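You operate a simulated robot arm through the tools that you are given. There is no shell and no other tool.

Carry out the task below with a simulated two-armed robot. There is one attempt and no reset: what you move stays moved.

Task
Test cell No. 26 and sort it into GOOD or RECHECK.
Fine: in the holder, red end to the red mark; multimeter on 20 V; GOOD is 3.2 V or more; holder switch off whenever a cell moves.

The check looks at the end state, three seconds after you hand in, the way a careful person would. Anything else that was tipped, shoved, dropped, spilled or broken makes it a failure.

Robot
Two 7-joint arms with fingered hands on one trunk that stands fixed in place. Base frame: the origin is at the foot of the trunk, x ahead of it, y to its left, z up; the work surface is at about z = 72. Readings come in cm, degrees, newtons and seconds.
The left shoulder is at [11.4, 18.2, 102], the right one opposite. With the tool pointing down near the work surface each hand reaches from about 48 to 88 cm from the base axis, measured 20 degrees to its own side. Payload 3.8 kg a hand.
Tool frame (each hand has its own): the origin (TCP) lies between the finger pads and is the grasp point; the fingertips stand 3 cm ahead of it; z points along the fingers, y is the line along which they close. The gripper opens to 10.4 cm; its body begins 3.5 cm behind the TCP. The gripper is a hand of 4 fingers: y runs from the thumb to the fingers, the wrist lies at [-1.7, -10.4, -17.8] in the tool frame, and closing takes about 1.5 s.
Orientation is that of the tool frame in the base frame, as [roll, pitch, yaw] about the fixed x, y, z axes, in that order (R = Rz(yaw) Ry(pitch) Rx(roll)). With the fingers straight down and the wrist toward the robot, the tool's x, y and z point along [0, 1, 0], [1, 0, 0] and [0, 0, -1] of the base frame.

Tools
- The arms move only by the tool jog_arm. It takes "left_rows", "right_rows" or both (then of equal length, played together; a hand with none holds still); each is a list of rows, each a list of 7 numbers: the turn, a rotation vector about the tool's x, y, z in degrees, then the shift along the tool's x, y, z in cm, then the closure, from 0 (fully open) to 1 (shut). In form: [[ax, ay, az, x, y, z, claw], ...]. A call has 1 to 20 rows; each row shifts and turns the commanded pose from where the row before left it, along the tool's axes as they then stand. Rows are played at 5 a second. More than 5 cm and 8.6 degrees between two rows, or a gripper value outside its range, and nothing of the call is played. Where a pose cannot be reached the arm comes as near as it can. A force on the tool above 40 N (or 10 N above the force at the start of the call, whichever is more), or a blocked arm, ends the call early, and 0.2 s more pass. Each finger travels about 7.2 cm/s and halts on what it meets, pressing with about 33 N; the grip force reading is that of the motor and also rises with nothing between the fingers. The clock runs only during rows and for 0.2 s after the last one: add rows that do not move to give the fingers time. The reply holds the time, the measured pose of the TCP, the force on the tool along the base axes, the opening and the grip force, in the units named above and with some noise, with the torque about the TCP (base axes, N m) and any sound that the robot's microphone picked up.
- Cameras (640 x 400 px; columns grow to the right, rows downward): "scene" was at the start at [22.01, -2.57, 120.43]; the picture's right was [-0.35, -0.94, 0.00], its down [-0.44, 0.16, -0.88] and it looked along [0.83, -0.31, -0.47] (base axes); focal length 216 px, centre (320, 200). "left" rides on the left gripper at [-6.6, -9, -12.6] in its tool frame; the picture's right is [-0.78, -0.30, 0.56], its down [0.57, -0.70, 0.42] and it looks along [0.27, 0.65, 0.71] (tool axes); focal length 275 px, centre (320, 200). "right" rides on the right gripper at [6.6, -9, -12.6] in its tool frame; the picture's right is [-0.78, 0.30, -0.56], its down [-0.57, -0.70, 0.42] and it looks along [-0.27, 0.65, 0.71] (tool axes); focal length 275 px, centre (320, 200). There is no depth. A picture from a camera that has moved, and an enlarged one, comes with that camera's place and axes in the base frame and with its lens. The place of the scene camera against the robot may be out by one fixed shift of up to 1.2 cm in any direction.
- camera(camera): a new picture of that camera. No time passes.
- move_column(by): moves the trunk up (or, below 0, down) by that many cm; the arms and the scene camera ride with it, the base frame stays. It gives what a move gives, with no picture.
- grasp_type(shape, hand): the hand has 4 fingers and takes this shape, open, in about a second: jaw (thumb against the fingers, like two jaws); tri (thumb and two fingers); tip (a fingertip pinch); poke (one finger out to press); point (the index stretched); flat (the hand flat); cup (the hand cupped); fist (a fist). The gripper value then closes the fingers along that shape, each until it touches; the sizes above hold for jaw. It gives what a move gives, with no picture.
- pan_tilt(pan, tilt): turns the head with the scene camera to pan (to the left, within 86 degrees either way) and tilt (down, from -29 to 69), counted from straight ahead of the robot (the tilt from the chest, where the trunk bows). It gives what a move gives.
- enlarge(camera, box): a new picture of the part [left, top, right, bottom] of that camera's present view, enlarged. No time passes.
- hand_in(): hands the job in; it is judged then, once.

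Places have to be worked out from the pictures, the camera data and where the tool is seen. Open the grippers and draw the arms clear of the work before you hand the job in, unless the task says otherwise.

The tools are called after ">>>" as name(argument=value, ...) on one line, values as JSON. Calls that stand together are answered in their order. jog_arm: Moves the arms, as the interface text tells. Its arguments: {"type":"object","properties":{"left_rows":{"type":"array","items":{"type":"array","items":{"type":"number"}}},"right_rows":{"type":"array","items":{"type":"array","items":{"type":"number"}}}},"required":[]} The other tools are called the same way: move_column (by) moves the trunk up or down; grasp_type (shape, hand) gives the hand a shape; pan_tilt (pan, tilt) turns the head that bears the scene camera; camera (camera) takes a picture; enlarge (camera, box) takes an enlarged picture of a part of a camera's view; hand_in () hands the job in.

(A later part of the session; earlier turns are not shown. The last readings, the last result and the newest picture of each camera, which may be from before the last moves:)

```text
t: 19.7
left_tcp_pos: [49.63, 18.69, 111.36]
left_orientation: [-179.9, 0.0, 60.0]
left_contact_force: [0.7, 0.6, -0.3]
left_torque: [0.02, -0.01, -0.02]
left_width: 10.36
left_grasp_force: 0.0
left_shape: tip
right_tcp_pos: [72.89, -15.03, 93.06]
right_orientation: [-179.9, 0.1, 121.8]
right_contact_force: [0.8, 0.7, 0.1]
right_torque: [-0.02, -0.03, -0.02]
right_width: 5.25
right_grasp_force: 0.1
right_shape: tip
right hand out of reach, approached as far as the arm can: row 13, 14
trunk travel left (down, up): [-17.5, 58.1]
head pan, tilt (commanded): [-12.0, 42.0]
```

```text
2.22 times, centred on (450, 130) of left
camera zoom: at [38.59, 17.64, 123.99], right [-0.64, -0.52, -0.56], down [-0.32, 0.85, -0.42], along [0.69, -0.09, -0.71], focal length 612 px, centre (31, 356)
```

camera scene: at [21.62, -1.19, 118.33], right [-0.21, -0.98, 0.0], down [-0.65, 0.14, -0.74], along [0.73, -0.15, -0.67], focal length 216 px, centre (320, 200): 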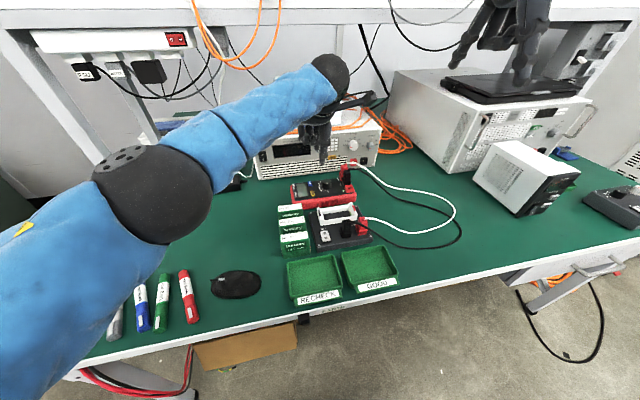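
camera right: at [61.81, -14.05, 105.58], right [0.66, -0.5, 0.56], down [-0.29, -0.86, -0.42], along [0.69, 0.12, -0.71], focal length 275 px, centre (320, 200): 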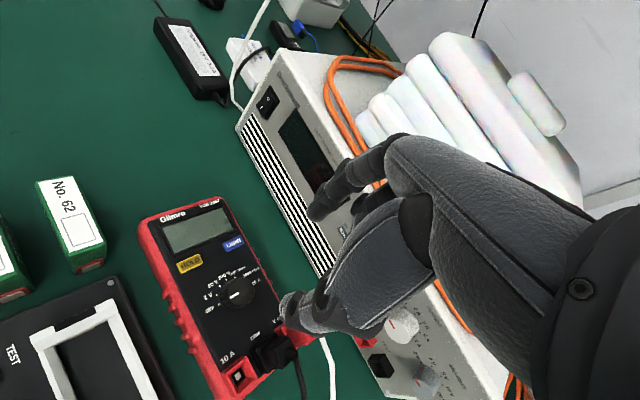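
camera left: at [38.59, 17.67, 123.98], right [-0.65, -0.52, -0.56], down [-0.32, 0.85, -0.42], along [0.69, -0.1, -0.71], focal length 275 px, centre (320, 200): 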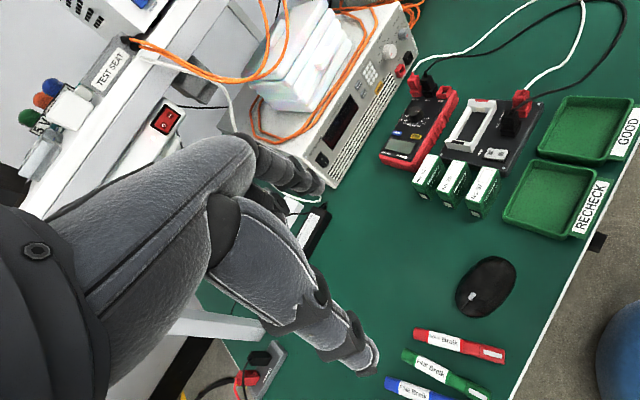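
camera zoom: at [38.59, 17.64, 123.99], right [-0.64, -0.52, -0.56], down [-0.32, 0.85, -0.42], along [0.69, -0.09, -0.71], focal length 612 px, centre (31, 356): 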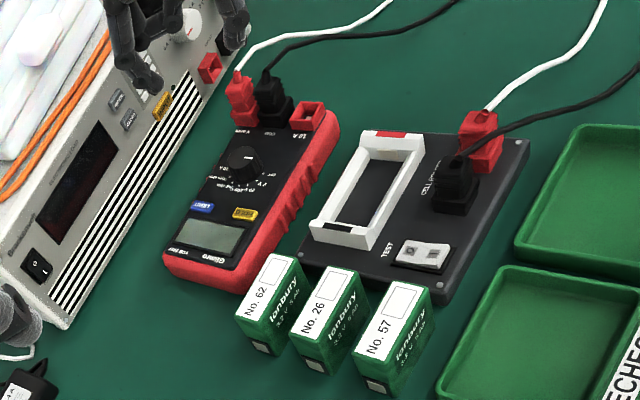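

At this distance the yaw limit is 122, so with the tip shape the curled fingers would meet the plugs. The jaw shape keeps all fingers straight and clear, so I switch to jaw here in the air and look at its geometry.

>>> grasp_type(hand="right", shape="jaw")

>>> jog_arm(right_rows=[[0, 0, 0, 0, 0, 0, 0.3], [0, 0, 0, 0, 0, 0, 0.55], [0, 0, 0, 0, 0, 0, 0.55], [0, 0, 0, 0, 0, 0, 0.55]])

>>> camera(camera="right")

>>> enlarge(camera="scene", box=[290, 90, 400, 220])

>>> enlarge(camera="left", box=[360, 0, 480, 140])

```text
t: 20.6
left_tcp_pos: [49.72, 18.79, 111.35]
left_orientation: [-180.0, 0.0, 60.1]
left_contact_force: [-0.6, -0.7, 0.5]
left_torque: [-0.01, 0.0, -0.03]
left_width: 10.38
left_grasp_force: 0.2
left_shape: tip
right_tcp_pos: [72.86, -14.94, 93.06]
right_orientation: [179.9, 0.0, 121.9]
right_contact_force: [-0.1, -0.9, -0.2]
right_torque: [0.02, -0.01, 0.03]
right_width: 10.36
right_grasp_force: 0.3
right_shape: jaw
trunk travel left (down, up): [-17.5, 58.1]
head pan, tilt (commanded): [-12.0, 42.0]
```

```text
t: 21.6
left_tcp_pos: [49.61, 18.87, 111.43]
left_orientation: [180.0, 0.0, 60.0]
left_contact_force: [1.1, 0.8, 1.0]
left_torque: [-0.02, -0.01, 0.01]
left_width: 10.35
left_grasp_force: 0.1
left_shape: tip
right_tcp_pos: [72.78, -14.99, 93.02]
right_orientation: [-179.9, 0.1, 121.8]
right_contact_force: [-0.4, -0.1, -0.4]
right_torque: [0.03, 0.01, 0.02]
right_width: 4.74
right_grasp_force: 0.0
right_shape: jaw
trunk travel left (down, up): [-17.5, 58.1]
head pan, tilt (commanded): [-12.0, 42.0]
```

```text
taken
camera right: at [61.81, -14.04, 105.58], right [0.66, -0.5, 0.56], down [-0.29, -0.86, -0.42], along [0.69, 0.12, -0.71], focal length 275 px, centre (320, 200)
```

right: 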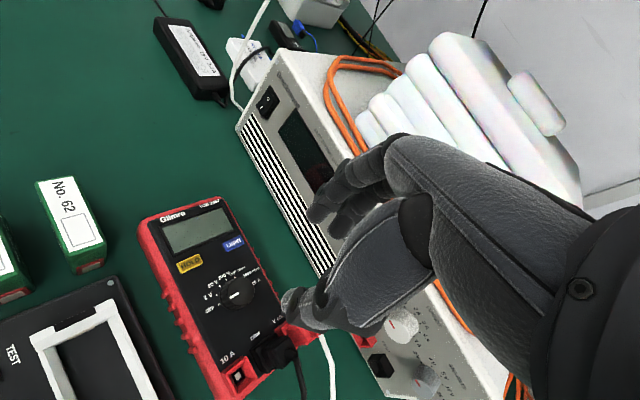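

```text
3.08 times, centred on (345, 155) of scene
camera zoom: at [21.65, -1.14, 118.32], right [-0.21, -0.98, 0.0], down [-0.65, 0.14, -0.74], along [0.73, -0.15, -0.67], focal length 663 px, centre (243, 338)
```

zoom: 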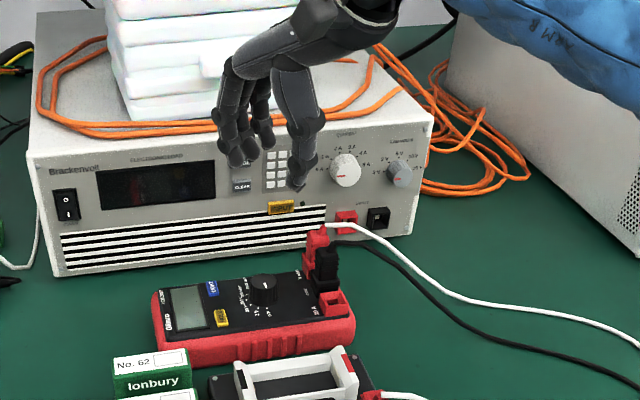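

```text
2.86 times, centred on (420, 70) of left
camera zoom: at [38.59, 17.64, 123.98], right [-0.64, -0.52, -0.56], down [-0.32, 0.85, -0.42], along [0.69, -0.09, -0.71], focal length 786 px, centre (34, 571)
```

zoom: 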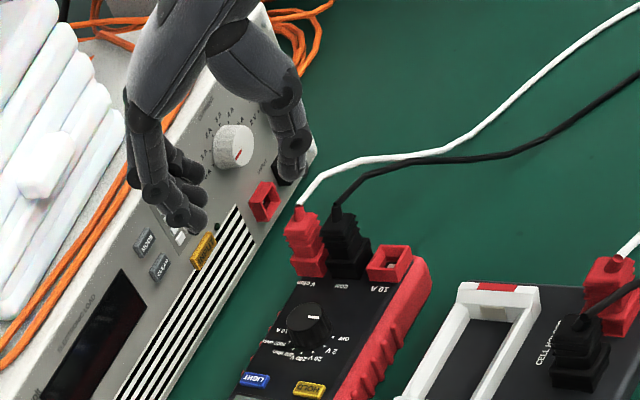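

I zoom closer on the fingers in jaw shape to locate the index, middle and ring tips relative to the thumb.

>>> enlarge(camera="scene", box=[315, 95, 355, 160])

>>> enlarge(camera="left", box=[375, 0, 435, 85])

>>> enlarge(camera="right", box=[200, 170, 400, 380])

```text
6.15 times, centred on (335, 128) of scene
camera zoom: at [21.65, -1.14, 118.32], right [-0.21, -0.98, 0.0], down [-0.65, 0.14, -0.74], along [0.73, -0.15, -0.67], focal length 1327 px, centre (228, 646)
```

zoom: 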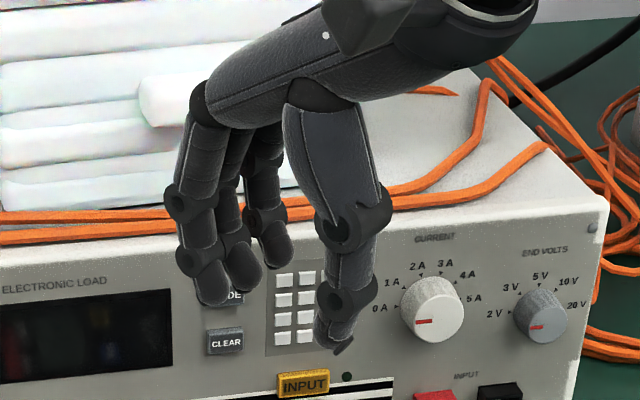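

```text
4.71 times, centred on (405, 42) of left
camera zoom: at [38.59, 17.64, 123.98], right [-0.64, -0.52, -0.56], down [-0.32, 0.85, -0.42], along [0.69, -0.09, -0.71], focal length 1295 px, centre (-80, 941)
```

zoom: 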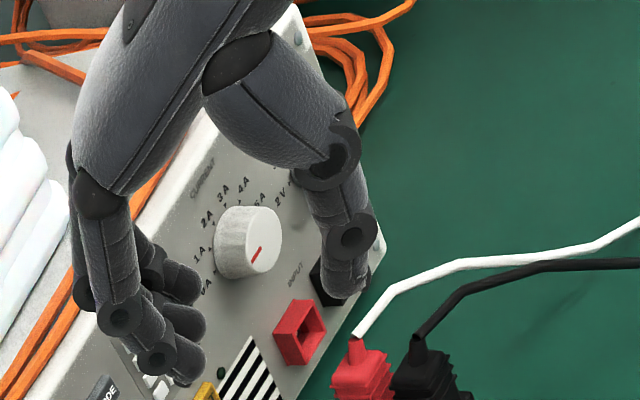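

```text
1.90 times, centred on (300, 275) of right
camera zoom: at [61.81, -14.04, 105.58], right [0.66, -0.5, 0.56], down [-0.29, -0.86, -0.42], along [0.69, 0.12, -0.71], focal length 524 px, centre (358, 57)
```

zoom: 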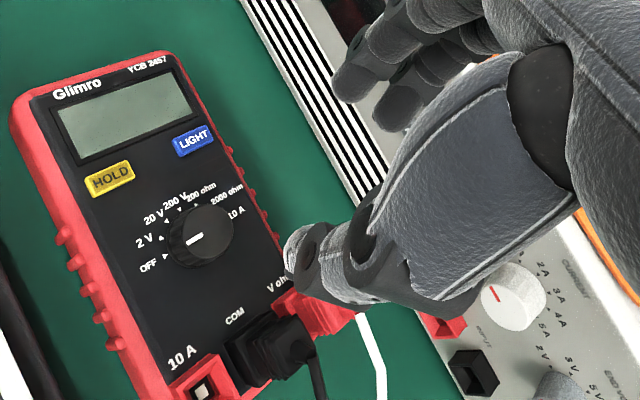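

In jaw the ring finger sits at tool x≈−3.6, so it would also foul the plugs. A better idea is the tip pinch with the hand leaned about 25° to its +x side, which lifts and draws in the curled fingers away from the plugs; I try that pose in the air.

>>> grasp_type(hand="right", shape="tip")

>>> jog_arm(right_rows=[[0, -6.25, 0, 0, 0, 0, 0.3], [0, -6.25, 0, 0, 0, 0, 0.5], [0, -6.25, 0, 0, 0, 0, 0.55], [0, -6.25, 0, 0, 0, 0, 0.55], [0, 0, 0, 0, 0, 0, 0.55]])

>>> camera(camera="right")

>>> enlarge(camera="scene", box=[280, 80, 400, 220])

>>> enlarge(camera="left", box=[360, 0, 480, 140])

```text
t: 22.5
left_tcp_pos: [49.56, 18.81, 111.5]
left_orientation: [179.9, 0.0, 60.0]
left_contact_force: [0.0, 0.1, -0.1]
left_torque: [-0.01, 0.01, -0.01]
left_width: 10.37
left_grasp_force: 0.1
left_shape: tip
right_tcp_pos: [72.87, -14.98, 93.04]
right_orientation: [180.0, 0.0, 121.8]
right_contact_force: [0.2, -0.4, 0.7]
right_torque: [0.0, 0.02, -0.01]
right_width: 10.38
right_grasp_force: 0.1
right_shape: tip
trunk travel left (down, up): [-17.5, 58.1]
head pan, tilt (commanded): [-12.0, 42.0]
```

```text
t: 23.7
left_tcp_pos: [49.5, 18.77, 111.43]
left_orientation: [180.0, 0.1, 59.9]
left_contact_force: [-0.1, -0.4, 0.6]
left_torque: [0.02, -0.01, -0.01]
left_width: 10.37
left_grasp_force: 0.1
left_shape: tip
right_tcp_pos: [72.85, -15.06, 93.13]
right_orientation: [179.9, 25.0, 121.9]
right_contact_force: [-0.2, -0.2, 0.8]
right_torque: [-0.01, -0.01, 0.01]
right_width: 4.73
right_grasp_force: 0.0
right_shape: tip
trunk travel left (down, up): [-17.5, 58.1]
head pan, tilt (commanded): [-12.0, 42.0]
```

```text
taken
camera right: at [59.34, -10.06, 101.65], right [0.5, -0.24, 0.83], down [-0.23, -0.96, -0.14], along [0.84, -0.12, -0.54], focal length 275 px, centre (320, 200)
```

right: 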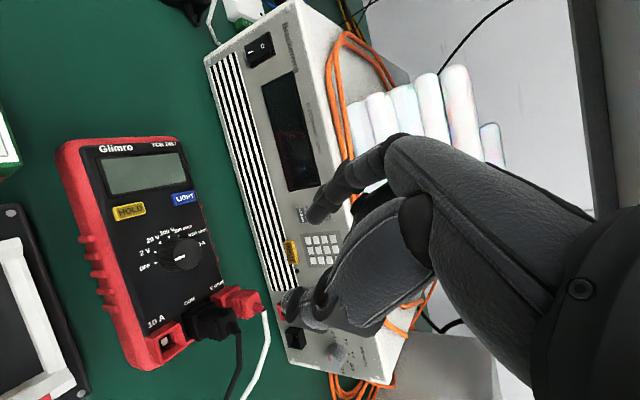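

```text
2.86 times, centred on (340, 150) of scene
camera zoom: at [21.65, -1.15, 118.32], right [-0.21, -0.98, 0.0], down [-0.65, 0.14, -0.74], along [0.73, -0.15, -0.67], focal length 616 px, centre (263, 343)
```

zoom: 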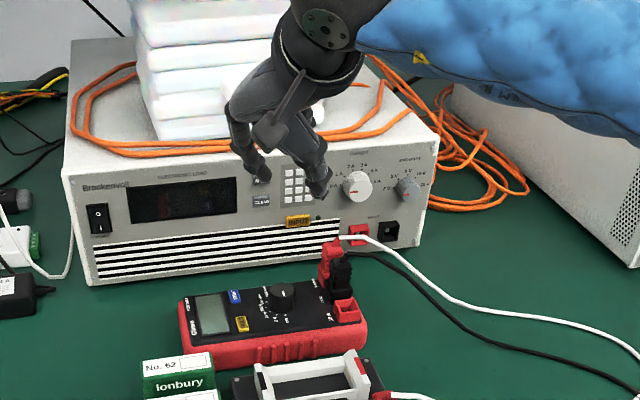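

```text
2.86 times, centred on (420, 70) of left
camera zoom: at [38.59, 17.63, 123.98], right [-0.64, -0.52, -0.56], down [-0.32, 0.85, -0.42], along [0.69, -0.09, -0.71], focal length 786 px, centre (34, 571)
```

zoom: 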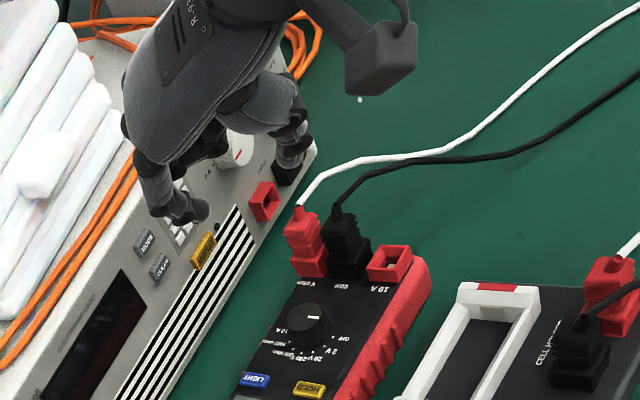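

The leaned pose is reached (pitch 25°, yaw 122). I move the pinch over the knob and down to TCP z≈84, fingertips still above the knob, then look.

>>> jog_arm(right_rows=[[0, 0, 0, 1.63, -0.07, 2.59, 0.5], [0, 0, 0, 1.63, -0.07, 2.59, 0.5], [0, 0, 0, 1.63, -0.07, 2.59, 0.5], [0, 0, 0, 0, 0, 0, 0.5]])

>>> camera(camera="right")

>>> enlarge(camera="scene", box=[290, 120, 380, 220])

>>> enlarge(camera="left", box=[370, 30, 480, 160])

```text
t: 24.7
left_tcp_pos: [49.64, 18.8, 111.49]
left_orientation: [-179.9, 0.0, 60.0]
left_contact_force: [-1.2, 0.0, 0.2]
left_torque: [-0.01, 0.0, 0.0]
left_width: 10.4
left_grasp_force: 0.1
left_shape: tip
right_tcp_pos: [72.04, -14.16, 83.97]
right_orientation: [-180.0, 25.0, 122.0]
right_contact_force: [-0.2, 1.6, 0.1]
right_torque: [0.03, 0.02, 0.03]
right_width: 5.14
right_grasp_force: 0.1
right_shape: tip
trunk travel left (down, up): [-17.5, 58.1]
head pan, tilt (commanded): [-12.0, 42.0]
```

```text
taken
camera right: at [58.55, -9.18, 92.54], right [0.5, -0.24, 0.83], down [-0.23, -0.96, -0.14], along [0.84, -0.12, -0.54], focal length 275 px, centre (320, 200)
```

right: 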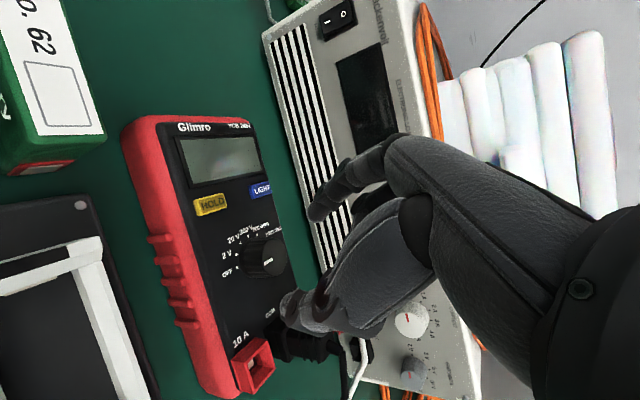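

```text
4.00 times, centred on (335, 170) of scene
camera zoom: at [21.63, -1.14, 118.33], right [-0.21, -0.98, 0.0], down [-0.65, 0.14, -0.74], along [0.73, -0.15, -0.67], focal length 862 px, centre (260, 320)
```

zoom: 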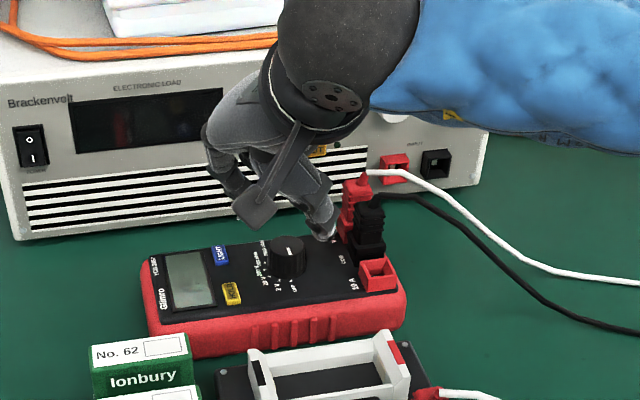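

```text
3.08 times, centred on (425, 95) of left
camera zoom: at [38.57, 17.64, 124.0], right [-0.64, -0.52, -0.56], down [-0.32, 0.85, -0.42], along [0.69, -0.09, -0.71], focal length 847 px, centre (-3, 523)
```

zoom: 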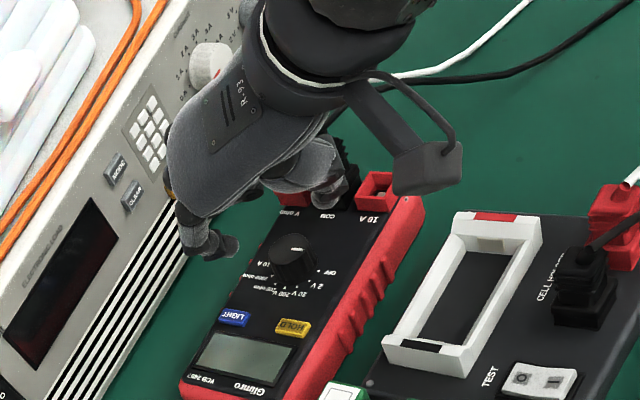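

I zoom the right camera on the knob to check its measured place against the planned pinch point before going down.

>>> enlarge(camera="right", box=[200, 180, 360, 350])

>>> enlarge(camera="left", box=[395, 70, 445, 130])

```text
2.35 times, centred on (280, 265) of right
camera zoom: at [58.55, -9.18, 92.54], right [0.5, -0.24, 0.83], down [-0.23, -0.96, -0.14], along [0.84, -0.12, -0.54], focal length 648 px, centre (414, 47)
```

zoom: 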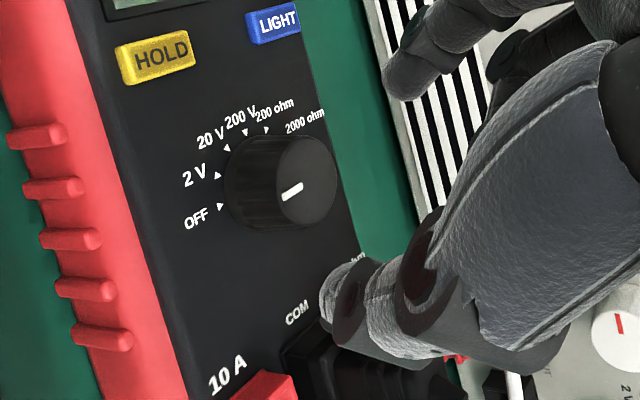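

```text
6.67 times, centred on (420, 100) of left
camera zoom: at [38.57, 17.64, 124.0], right [-0.64, -0.52, -0.56], down [-0.32, 0.85, -0.42], along [0.69, -0.09, -0.71], focal length 1835 px, centre (-347, 867)
```

zoom: 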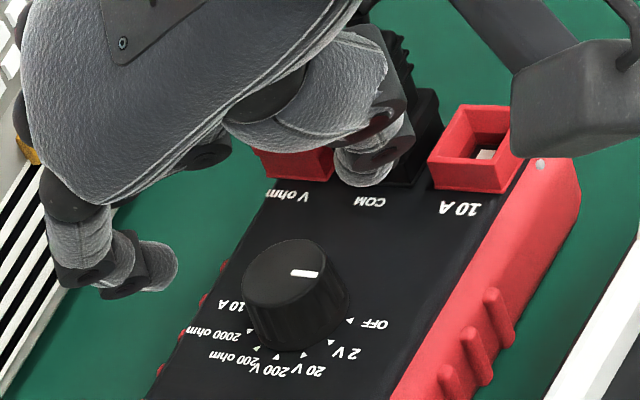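

The knob is measured at (72.1, −14.5), within 0.2 cm of plan. I lower the pinch around the knob to TCP z≈80.5 with the fingers open 5 cm.

>>> jog_arm(right_rows=[[0, 0, 0, 0.49, 0, 1.05, 0.5], [0, 0, 0, 0.49, 0, 1.05, 0.5], [0, 0, 0, 0.49, 0, 1.05, 0.5], [0, 0, 0, 0, 0, 0, 0.5]])

>>> enlarge(camera="right", box=[200, 150, 400, 350])

>>> enlarge(camera="left", box=[385, 60, 465, 140])

>>> enlarge(camera="scene", box=[310, 140, 370, 210])

```text
t: 25.7
left_tcp_pos: [49.54, 18.74, 111.35]
left_orientation: [179.9, 0.0, 59.9]
left_contact_force: [1.0, -0.1, -0.4]
left_torque: [-0.01, 0.02, -0.04]
left_width: 10.34
left_grasp_force: 0.1
left_shape: tip
right_tcp_pos: [72.13, -14.19, 80.41]
right_orientation: [-180.0, 24.9, 122.0]
right_contact_force: [-1.3, 0.9, -0.2]
right_torque: [-0.03, 0.01, -0.01]
right_width: 5.12
right_grasp_force: 0.1
right_shape: tip
trunk travel left (down, up): [-17.5, 58.1]
head pan, tilt (commanded): [-12.0, 42.0]
```

```text
2.00 times, centred on (300, 250) of right
camera zoom: at [58.56, -9.18, 89.03], right [0.5, -0.24, 0.83], down [-0.23, -0.96, -0.14], along [0.84, -0.12, -0.54], focal length 551 px, centre (360, 100)
```

zoom: 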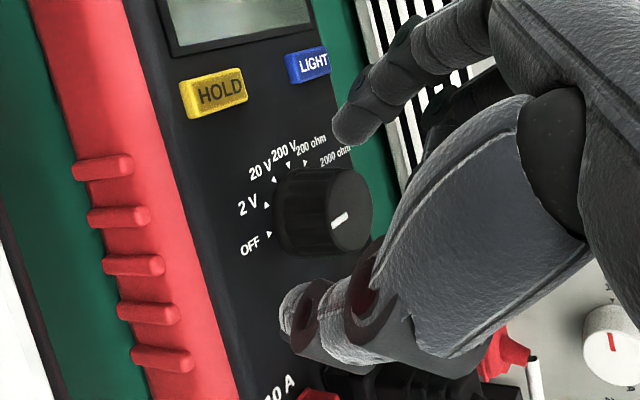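

```text
5.00 times, centred on (425, 100) of left
camera zoom: at [38.58, 17.64, 123.99], right [-0.64, -0.52, -0.56], down [-0.32, 0.85, -0.42], along [0.69, -0.09, -0.71], focal length 1376 px, centre (-205, 700)
```

zoom: 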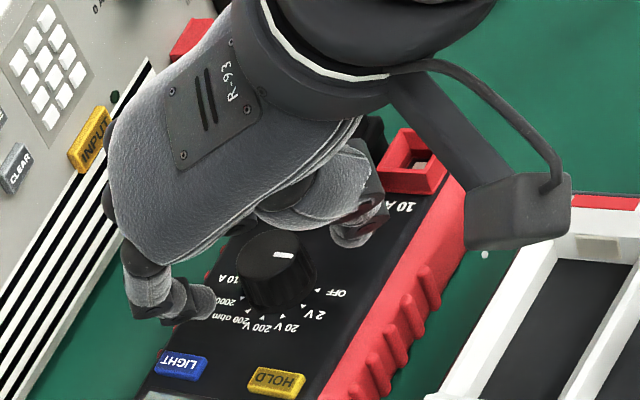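

```text
5.71 times, centred on (340, 175) of scene
camera zoom: at [21.64, -1.14, 118.33], right [-0.21, -0.98, 0.0], down [-0.65, 0.14, -0.74], along [0.73, -0.15, -0.67], focal length 1232 px, centre (206, 343)
```

zoom: 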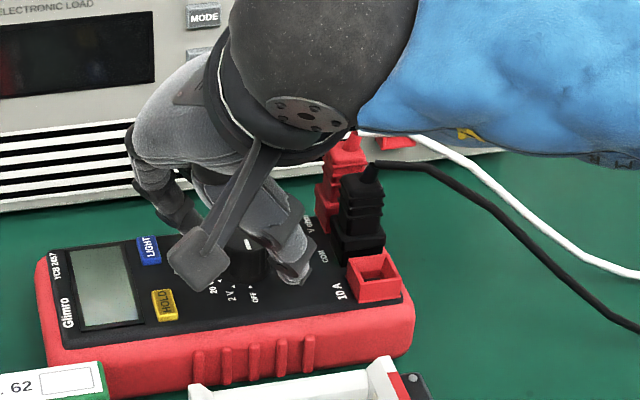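

The index and thumb straddle the knob well. I close the pinch gently in steps until the knob stops the fingers.

>>> jog_arm(right_rows=[[0, 0, 0, 0, 0, 0, 0.6], [0, 0, 0, 0, 0, 0, 0.66], [0, 0, 0, 0, 0, 0, 0.7], [0, 0, 0, 0, 0, 0, 0.74], [0, 0, 0, 0, 0, 0, 0.78], [0, 0, 0, 0, 0, 0, 0.82], [0, 0, 0, 0, 0, 0, 0.82]])

>>> enlarge(camera="right", box=[200, 150, 400, 350])

>>> enlarge(camera="left", box=[385, 60, 465, 140])

```text
t: 27.3
left_tcp_pos: [49.68, 18.76, 111.38]
left_orientation: [180.0, 0.1, 60.0]
left_contact_force: [0.9, 0.2, 0.8]
left_torque: [-0.02, 0.01, 0.01]
left_width: 10.39
left_grasp_force: 0.1
left_shape: tip
right_tcp_pos: [72.1, -14.04, 80.4]
right_orientation: [179.9, 24.9, 121.9]
right_contact_force: [-2.3, 1.9, 0.4]
right_torque: [0.13, -0.07, -0.07]
right_width: 2.15
right_grasp_force: 33.1
right_shape: tip
trunk travel left (down, up): [-17.5, 58.1]
head pan, tilt (commanded): [-12.0, 42.0]
```

```text
2.00 times, centred on (300, 250) of right
camera zoom: at [58.54, -9.15, 89.03], right [0.5, -0.24, 0.83], down [-0.23, -0.96, -0.14], along [0.84, -0.12, -0.54], focal length 551 px, centre (360, 100)
```

zoom: 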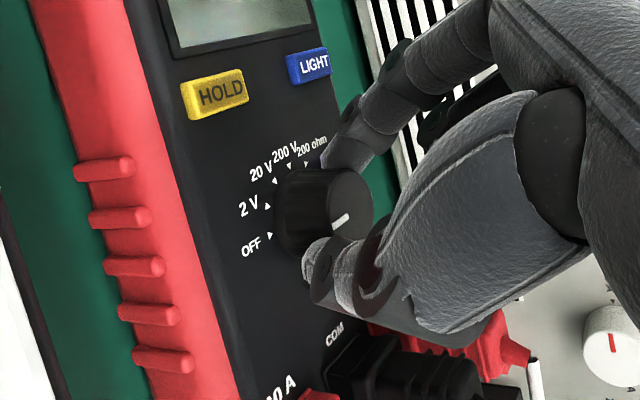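

```text
5.00 times, centred on (425, 100) of left
camera zoom: at [38.58, 17.66, 123.98], right [-0.64, -0.52, -0.56], down [-0.32, 0.85, -0.42], along [0.69, -0.09, -0.71], focal length 1376 px, centre (-205, 700)
```

zoom: 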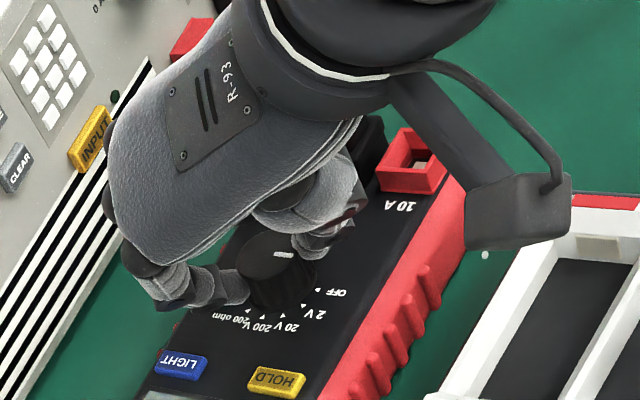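

The knob is held (33 N, width 2.15). I rotate about the vertical clockwise by 32° in four steps.

>>> jog_arm(right_rows=[[3.38, 0, 7.25, 0, 0.07, 0, 0.82], [3.38, 0, 7.25, 0, 0.07, 0, 0.82], [3.38, 0, 7.25, 0, 0.07, 0, 0.82], [3.38, 0, 7.25, 0, 0.07, 0, 0.82], [0, 0, 0, 0, 0, 0, 0.82]])

>>> enlarge(camera="right", box=[200, 150, 400, 350])

>>> enlarge(camera="left", box=[385, 60, 465, 140])

>>> enlarge(camera="scene", box=[300, 140, 380, 220])

```text
t: 28.5
left_tcp_pos: [49.68, 18.86, 111.47]
left_orientation: [-179.9, 0.0, 60.1]
left_contact_force: [0.1, 0.5, 0.3]
left_torque: [-0.01, -0.06, -0.01]
left_width: 10.38
left_grasp_force: 0.2
left_shape: tip
right_tcp_pos: [72.46, -14.1, 80.41]
right_orientation: [-179.9, 25.1, 89.8]
right_contact_force: [1.0, 1.2, -0.7]
right_torque: [0.08, -0.25, 0.0]
right_width: 2.12
right_grasp_force: 32.7
right_shape: tip
trunk travel left (down, up): [-17.5, 58.1]
head pan, tilt (commanded): [-12.0, 42.0]
```

```text
2.00 times, centred on (300, 250) of right
camera zoom: at [63.51, -2.64, 89.02], right [0.29, -0.47, 0.83], down [-0.7, -0.7, -0.14], along [0.65, -0.54, -0.54], focal length 551 px, centre (360, 100)
```

zoom: 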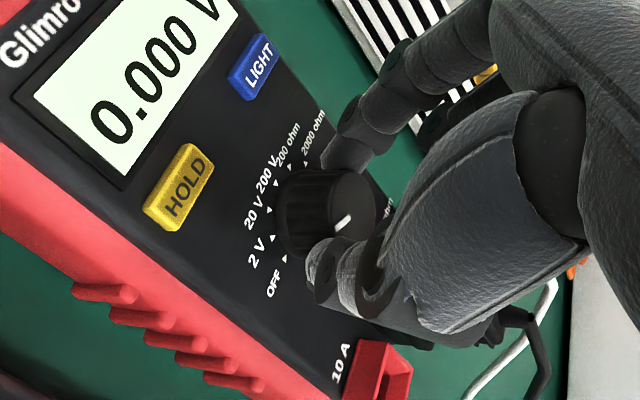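

```text
5.00 times, centred on (425, 100) of left
camera zoom: at [38.64, 17.64, 123.97], right [-0.65, -0.52, -0.56], down [-0.32, 0.85, -0.42], along [0.69, -0.09, -0.71], focal length 1376 px, centre (-205, 700)
```

zoom: 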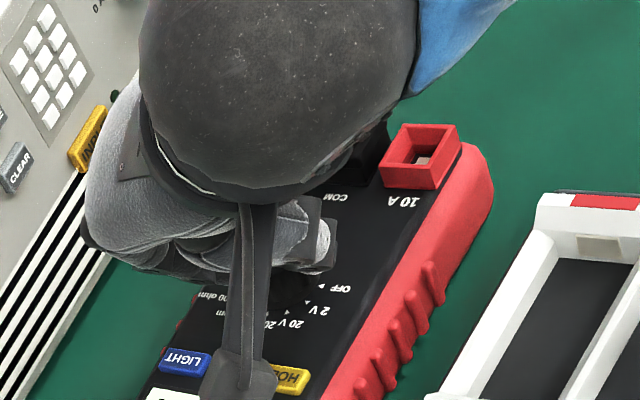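

```text
5.00 times, centred on (340, 180) of scene
camera zoom: at [21.7, -1.14, 118.31], right [-0.21, -0.98, 0.0], down [-0.66, 0.14, -0.74], along [0.73, -0.15, -0.67], focal length 1078 px, centre (220, 300)
```

zoom: 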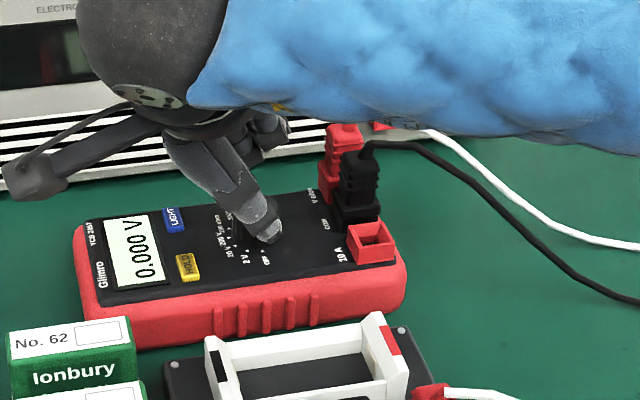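

The display came on showing 0.000 V (2 V range), one detent turned with no sign of the meter shifting. I open, swing the hand back 32° around the knob, and regrip for the second detent.

>>> jog_arm(right_rows=[[0, 0, 0, 0, 0, 0, 0.65], [0, 0, 0, 0, 0, 0, 0.5], [0, 0, 0, 0, 0, 0, 0.5], [0, 0, 0, 0, 0, 0, 0.5]])

>>> enlarge(camera="right", box=[200, 150, 400, 350])

```text
t: 29.5
left_tcp_pos: [49.64, 18.83, 111.49]
left_orientation: [180.0, -0.1, 60.0]
left_contact_force: [-1.6, 0.6, -0.9]
left_torque: [0.01, -0.02, -0.03]
left_width: 10.38
left_grasp_force: 0.1
left_shape: tip
right_tcp_pos: [72.45, -13.97, 80.44]
right_orientation: [180.0, 25.0, 89.9]
right_contact_force: [0.2, 0.3, -0.3]
right_torque: [-0.03, 0.01, 0.03]
right_width: 5.14
right_grasp_force: 0.1
right_shape: tip
trunk travel left (down, up): [-17.5, 58.1]
head pan, tilt (commanded): [-12.0, 42.0]
```

```text
2.00 times, centred on (300, 250) of right
camera zoom: at [63.44, -2.63, 89.06], right [0.3, -0.47, 0.83], down [-0.7, -0.7, -0.14], along [0.65, -0.54, -0.54], focal length 551 px, centre (360, 100)
```

zoom: 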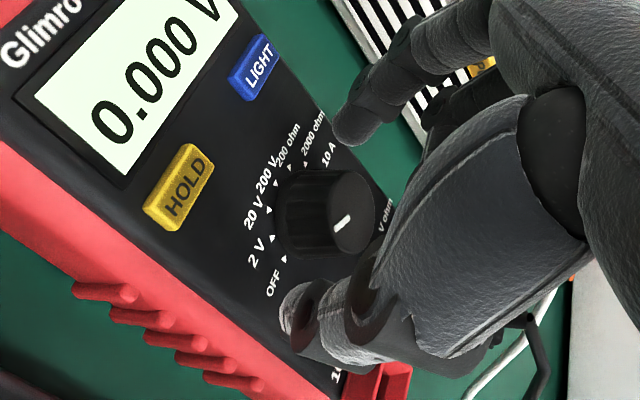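

Released cleanly, the reading stays at 0.000 V. I swing back 32° with the fingers open and close again.

>>> jog_arm(right_rows=[[-3.38, 0, -7.25, 0, -0.07, 0, 0.5], [-3.38, 0, -7.25, 0, -0.07, 0, 0.5], [-3.38, 0, -7.25, 0, -0.07, 0, 0.5], [-3.38, 0, -7.25, 0, -0.07, 0, 0.5], [0, 0, 0, 0, 0, 0, 0.5]])

>>> enlarge(camera="right", box=[200, 150, 400, 350])

```text
t: 30.7
left_tcp_pos: [49.68, 18.89, 111.43]
left_orientation: [180.0, 0.0, 60.1]
left_contact_force: [-0.2, 0.1, -1.1]
left_torque: [-0.01, -0.03, -0.02]
left_width: 10.35
left_grasp_force: 0.0
left_shape: tip
right_tcp_pos: [72.12, -14.01, 80.47]
right_orientation: [-180.0, 25.0, 122.0]
right_contact_force: [0.5, -0.6, 0.0]
right_torque: [-0.01, 0.01, 0.03]
right_width: 5.16
right_grasp_force: 0.0
right_shape: tip
trunk travel left (down, up): [-17.5, 58.1]
head pan, tilt (commanded): [-12.0, 42.0]
```

```text
2.00 times, centred on (300, 250) of right
camera zoom: at [58.52, -9.16, 89.07], right [0.5, -0.24, 0.83], down [-0.22, -0.96, -0.14], along [0.84, -0.12, -0.54], focal length 551 px, centre (360, 100)
```

zoom: 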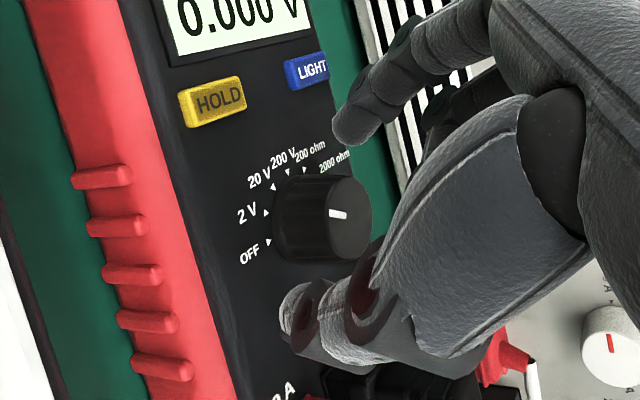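

The pointer now sits at 2 V. I close on the knob again and turn a further 31° clockwise.

>>> jog_arm(right_rows=[[0, 0, 0, 0, 0, 0, 0.6], [0, 0, 0, 0, 0, 0, 0.66], [0, 0, 0, 0, 0, 0, 0.7], [0, 0, 0, 0, 0, 0, 0.74], [0, 0, 0, 0, 0, 0, 0.78], [0, 0, 0, 0, 0, 0, 0.82], [0, 0, 0, 0, 0, 0, 0.82], [3.3, 0, 7.07, 0, 0.07, 0, 0.82], [3.3, 0, 7.07, 0, 0.07, 0, 0.82], [3.3, 0, 7.07, 0, 0.07, 0, 0.82], [3.3, 0, 7.07, 0, 0.07, 0, 0.82], [0, 0, 0, 0, 0, 0, 0.82]])

>>> enlarge(camera="right", box=[200, 150, 400, 350])

>>> enlarge(camera="scene", box=[300, 140, 380, 220])

```text
t: 33.3
left_tcp_pos: [49.69, 18.79, 111.42]
left_orientation: [-179.9, 0.0, 59.9]
left_contact_force: [0.2, 0.3, -0.3]
left_torque: [-0.01, 0.01, -0.03]
left_width: 10.36
left_grasp_force: 0.1
left_shape: tip
right_tcp_pos: [72.41, -14.01, 80.51]
right_orientation: [-180.0, 24.9, 90.5]
right_contact_force: [1.1, -0.1, -3.1]
right_torque: [0.12, -0.24, 0.04]
right_width: 2.0
right_grasp_force: 33.0
right_shape: tip
trunk travel left (down, up): [-17.5, 58.1]
head pan, tilt (commanded): [-12.0, 42.0]
```

```text
2.00 times, centred on (300, 250) of right
camera zoom: at [63.34, -2.76, 89.02], right [0.3, -0.46, 0.83], down [-0.7, -0.7, -0.14], along [0.65, -0.54, -0.54], focal length 551 px, centre (360, 100)
```

zoom: 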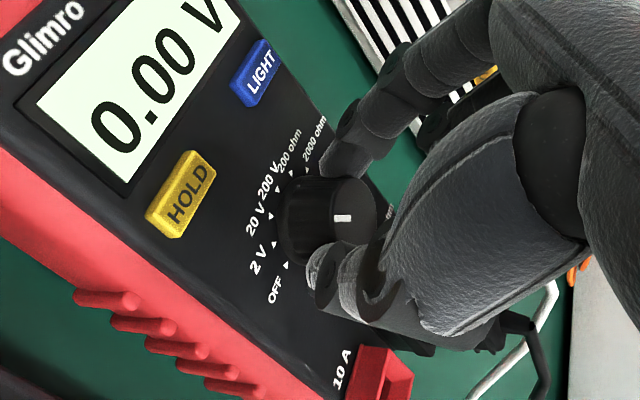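

```text
5.00 times, centred on (340, 180) of scene
camera zoom: at [21.7, -1.15, 118.31], right [-0.21, -0.98, 0.0], down [-0.66, 0.14, -0.74], along [0.73, -0.15, -0.67], focal length 1078 px, centre (220, 300)
```

zoom: 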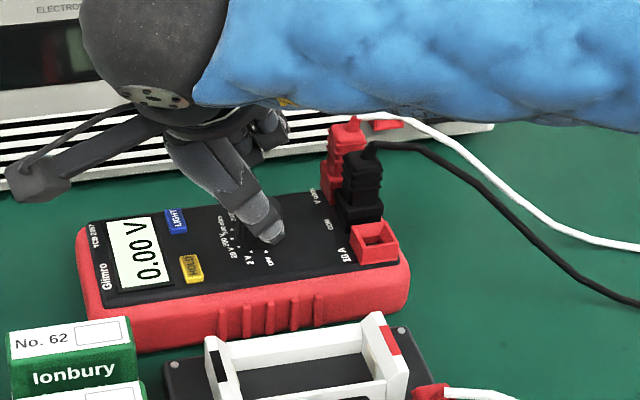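

The display now reads 0.00 V — the 20 V range. I open the pinch, lift straight up and straighten the hand.

>>> jog_arm(right_rows=[[0, 0, 0, 0, 0, 0, 0.65], [0, 0, 0, 0, 0, 0, 0.5], [0, 0, 0, 0, 0, 0, 0.48], [0, 0, 0, 0, 0, 0, 0.48], [0, 0, 0, -0.84, 0, -1.81, 0.48], [0, 0, 0, -1.27, 0, -2.72, 0.48], [0, 0, 0, -1.27, 0, -2.72, 0.48], [0, 0, 0, -1.27, 0, -2.72, 0.4], [0, 0, 0, -1.27, 0, -2.72, 0.3], [0, 6.25, 0, 0, 0, 0, 0.2], [0, 6.25, 0, 0, 0, 0, 0], [0, 6.25, 0, 0, 0, 0, 0], [0, 6.25, 0, 0, 0, 0, 0]])

>>> camera(camera="right")

>>> enlarge(camera="left", box=[360, 40, 640, 240])

```text
t: 36.1
left_tcp_pos: [49.68, 18.69, 111.36]
left_orientation: [-180.0, 0.1, 60.0]
left_contact_force: [0.1, -0.3, 0.2]
left_torque: [-0.01, 0.01, 0.0]
left_width: 10.37
left_grasp_force: 0.0
left_shape: tip
right_tcp_pos: [72.39, -13.95, 94.61]
right_orientation: [179.9, -0.1, 90.7]
right_contact_force: [-0.2, 0.1, 0.5]
right_torque: [0.0, -0.02, -0.02]
right_width: 10.38
right_grasp_force: 0.2
right_shape: tip
trunk travel left (down, up): [-17.5, 58.1]
head pan, tilt (commanded): [-12.0, 42.0]
```

```text
taken
camera right: at [63.35, -7.43, 107.1], right [0.31, -0.77, 0.56], down [-0.69, -0.58, -0.43], along [0.65, -0.26, -0.71], focal length 275 px, centre (320, 200)
```

right: 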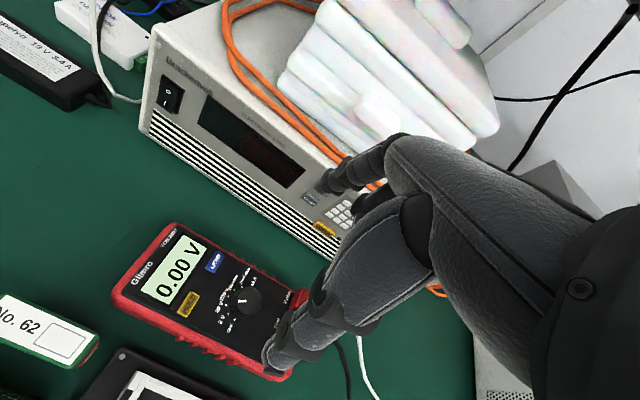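

```text
2.00 times, centred on (500, 140) of left
camera zoom: at [38.59, 17.61, 123.99], right [-0.64, -0.52, -0.56], down [-0.32, 0.85, -0.42], along [0.69, -0.09, -0.71], focal length 551 px, centre (-40, 320)
```

zoom: 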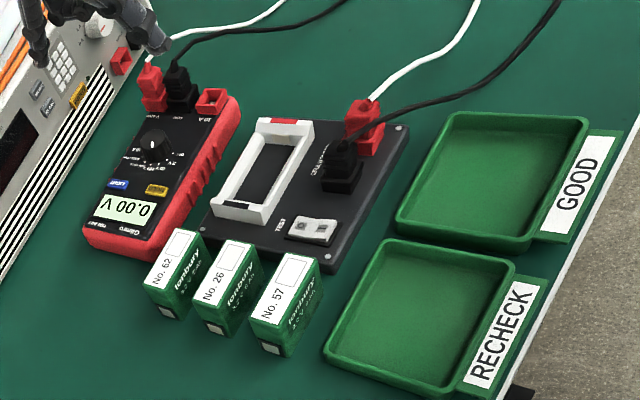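

The knob is on 20 V and nothing else moved. I bring the right hand above cell 26 and set the "tri" shape (thumb against two fingers), which suits the flat cell.

>>> jog_arm(right_rows=[[0, 0, 0.7, 2.74, -3.48, 0.4, 0], [0, 0, 0, 2.74, -3.48, 0.4, 0], [0, 0, 0, 2.74, -3.48, 0.4, 0], [0, 0, 0, 2.74, -3.48, 0.4, 0]])

>>> grasp_type(hand="right", shape="tri")

>>> jog_arm(right_rows=[[0, 0, 0, 0, 0, 0, 0.3], [0, 0, 0, 0, 0, 0, 0.6], [0, 0, 0, 0, 0, 0, 0.7], [0, 0, 0, 0, 0, 0, 0.7], [0, 0, 0, 0, 0, 0, 0.7]])

>>> camera(camera="right")

>>> enlarge(camera="left", box=[370, 40, 550, 240])

>>> enlarge(camera="scene", box=[260, 110, 380, 270])

```text
t: 37.1
left_tcp_pos: [49.62, 18.84, 111.43]
left_orientation: [-180.0, -0.1, 60.1]
left_contact_force: [0.5, -0.9, -0.1]
left_torque: [-0.01, -0.01, 0.0]
left_width: 10.33
left_grasp_force: 0.0
left_shape: tip
right_tcp_pos: [58.49, -2.99, 92.86]
right_orientation: [179.9, 0.0, 89.9]
right_contact_force: [0.5, -0.7, -0.1]
right_torque: [0.01, -0.02, -0.01]
right_width: 10.36
right_grasp_force: 0.1
right_shape: tip
trunk travel left (down, up): [-17.5, 58.1]
head pan, tilt (commanded): [-12.0, 42.0]
```

```text
t: 38.0
left_tcp_pos: [49.62, 18.84, 111.33]
left_orientation: [-180.0, 0.0, 60.0]
left_contact_force: [-0.3, -0.8, 0.5]
left_torque: [0.0, 0.02, 0.0]
left_width: 10.4
left_grasp_force: 0.2
left_shape: tip
right_tcp_pos: [58.56, -3.04, 92.9]
right_orientation: [-180.0, -0.1, 90.0]
right_contact_force: [0.3, -0.4, -0.5]
right_torque: [0.01, 0.01, -0.02]
right_width: 10.35
right_grasp_force: 0.0
right_shape: tri
trunk travel left (down, up): [-17.5, 58.1]
head pan, tilt (commanded): [-12.0, 42.0]
```

```text
t: 39.2
left_tcp_pos: [49.57, 18.9, 111.4]
left_orientation: [180.0, 0.0, 60.1]
left_contact_force: [0.1, -0.5, 0.6]
left_torque: [0.01, 0.03, -0.01]
left_width: 10.39
left_grasp_force: 0.1
left_shape: tip
right_tcp_pos: [58.57, -2.92, 92.92]
right_orientation: [-179.9, 0.0, 90.0]
right_contact_force: [0.1, 0.4, 0.6]
right_torque: [0.01, 0.01, 0.0]
right_width: 3.16
right_grasp_force: 0.1
right_shape: tri
trunk travel left (down, up): [-17.5, 58.1]
head pan, tilt (commanded): [-12.0, 42.0]
```

```text
taken
camera right: at [49.56, 3.66, 105.47], right [0.3, -0.78, 0.56], down [-0.7, -0.57, -0.42], along [0.65, -0.27, -0.71], focal length 275 px, centre (320, 200)
```

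right: 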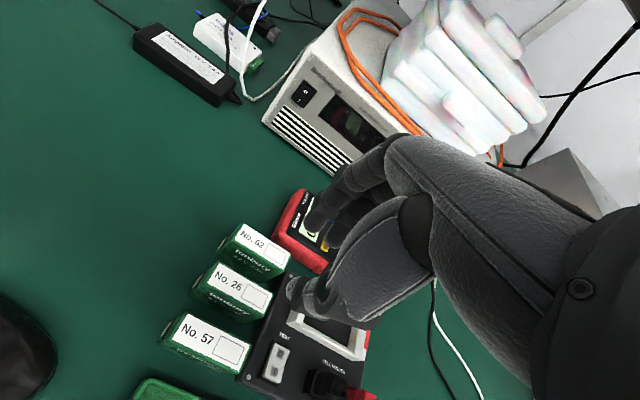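

```text
2.00 times, centred on (460, 140) of left
camera zoom: at [38.58, 17.64, 123.99], right [-0.64, -0.52, -0.56], down [-0.32, 0.85, -0.42], along [0.69, -0.09, -0.71], focal length 551 px, centre (40, 320)
```

zoom: 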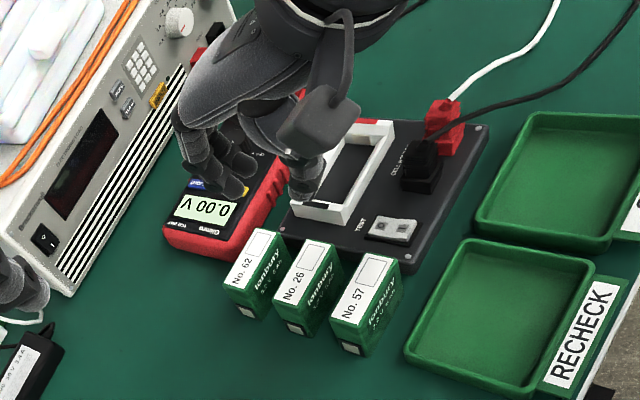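

```text
2.50 times, centred on (320, 190) of scene
camera zoom: at [21.64, -1.14, 118.33], right [-0.21, -0.98, 0.0], down [-0.65, 0.14, -0.74], along [0.73, -0.15, -0.67], focal length 539 px, centre (320, 225)
```

zoom: 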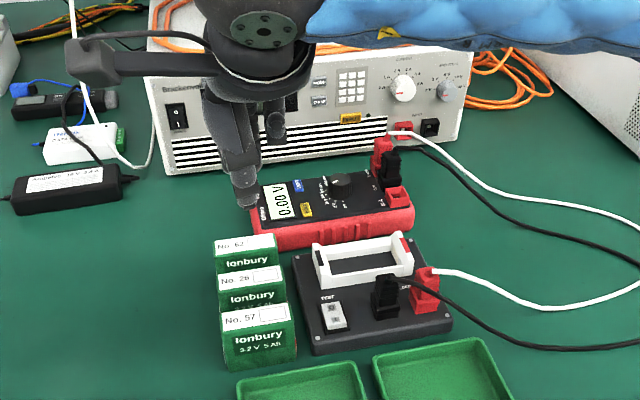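

I zoom in on the fingertips in this partially closed tri shape to measure where each sits relative to the cell row.

>>> enlarge(camera="right", box=[170, 160, 400, 380])

>>> enlarge(camera="left", box=[420, 70, 520, 180])

```text
1.82 times, centred on (285, 270) of right
camera zoom: at [49.56, 3.66, 105.47], right [0.3, -0.78, 0.56], down [-0.7, -0.57, -0.42], along [0.65, -0.27, -0.71], focal length 500 px, centre (384, 73)
```

zoom: 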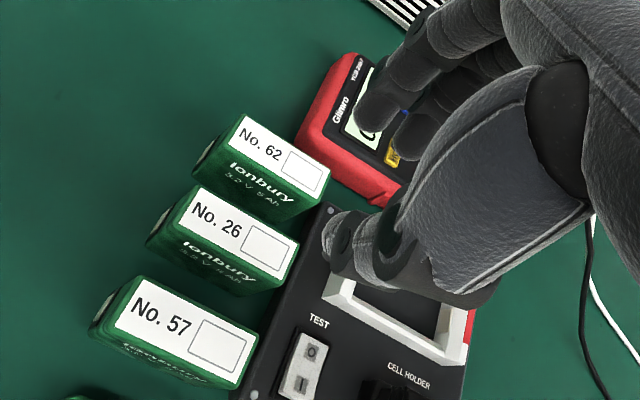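

```text
3.64 times, centred on (470, 125) of left
camera zoom: at [38.58, 17.64, 123.99], right [-0.64, -0.52, -0.56], down [-0.32, 0.85, -0.42], along [0.69, -0.09, -0.71], focal length 1001 px, centre (-226, 473)
```

zoom: 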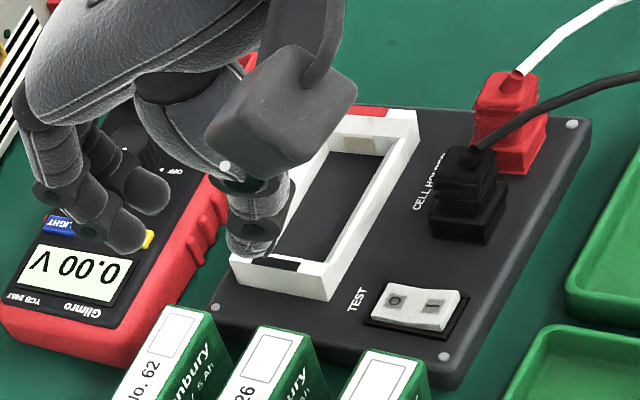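

Index sits ~2.6 cm ahead and thumb ~2.5 cm behind the TCP; cell 26 spans x 57.3–59.6 with ~2.5 cm gaps. I narrow the opening to about 2.85 and lower to just above the cell tops (TCP z 82.4) at x 58.3, y −2.8 to check alignment.

>>> jog_arm(right_rows=[[0, 0, 0, 0.05, -0.08, 3.5, 0.725], [0, 0, 0, 0.05, -0.08, 3.5, 0.725], [0, 0, 0, 0.05, -0.09, 3.5, 0.725], [0, 0, 0, 0, 0, 0, 0.725]])

>>> enlarge(camera="right", box=[170, 160, 400, 380])

>>> enlarge(camera="left", box=[410, 90, 530, 230])

>>> enlarge(camera="scene", box=[260, 150, 360, 270])

```text
t: 40.2
left_tcp_pos: [49.56, 18.74, 111.43]
left_orientation: [-180.0, 0.0, 60.0]
left_contact_force: [-0.3, 0.0, 0.0]
left_torque: [-0.01, 0.01, 0.03]
left_width: 10.38
left_grasp_force: 0.1
left_shape: tip
right_tcp_pos: [58.21, -2.83, 82.37]
right_orientation: [-179.9, 0.0, 90.0]
right_contact_force: [-0.3, -0.5, 0.0]
right_torque: [-0.02, 0.01, 0.0]
right_width: 2.9
right_grasp_force: 0.0
right_shape: tri
trunk travel left (down, up): [-17.5, 58.1]
head pan, tilt (commanded): [-12.0, 42.0]
```

```text
1.82 times, centred on (285, 270) of right
camera zoom: at [49.24, 3.79, 94.9], right [0.3, -0.78, 0.56], down [-0.7, -0.57, -0.42], along [0.65, -0.27, -0.71], focal length 500 px, centre (384, 73)
```

zoom: 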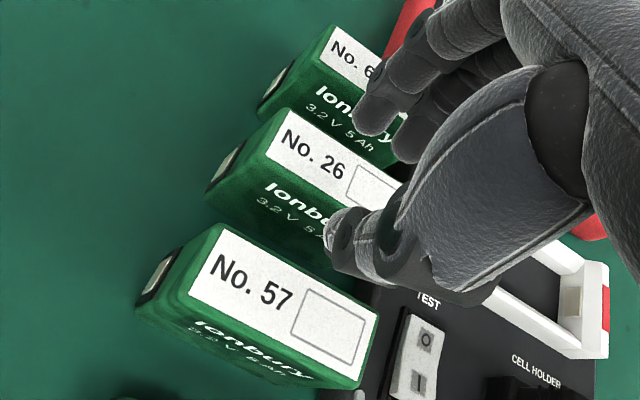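

```text
2.86 times, centred on (470, 160) of left
camera zoom: at [38.57, 17.64, 124.0], right [-0.64, -0.52, -0.56], down [-0.32, 0.85, -0.42], along [0.69, -0.09, -0.71], focal length 786 px, centre (-109, 314)
```

zoom: 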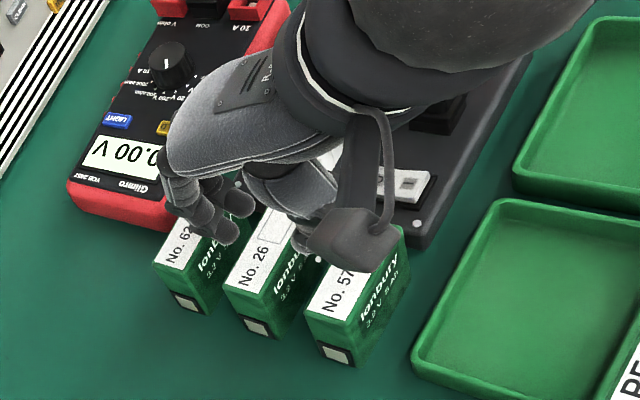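

```text
3.33 times, centred on (310, 210) of scene
camera zoom: at [21.63, -1.14, 118.33], right [-0.21, -0.98, 0.0], down [-0.65, 0.14, -0.74], along [0.73, -0.15, -0.67], focal length 719 px, centre (353, 167)
```

zoom: 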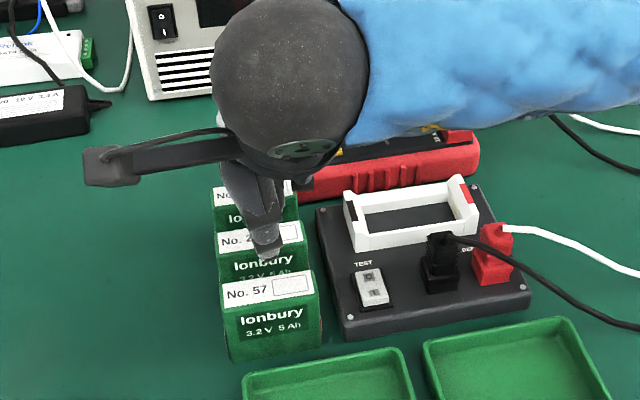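

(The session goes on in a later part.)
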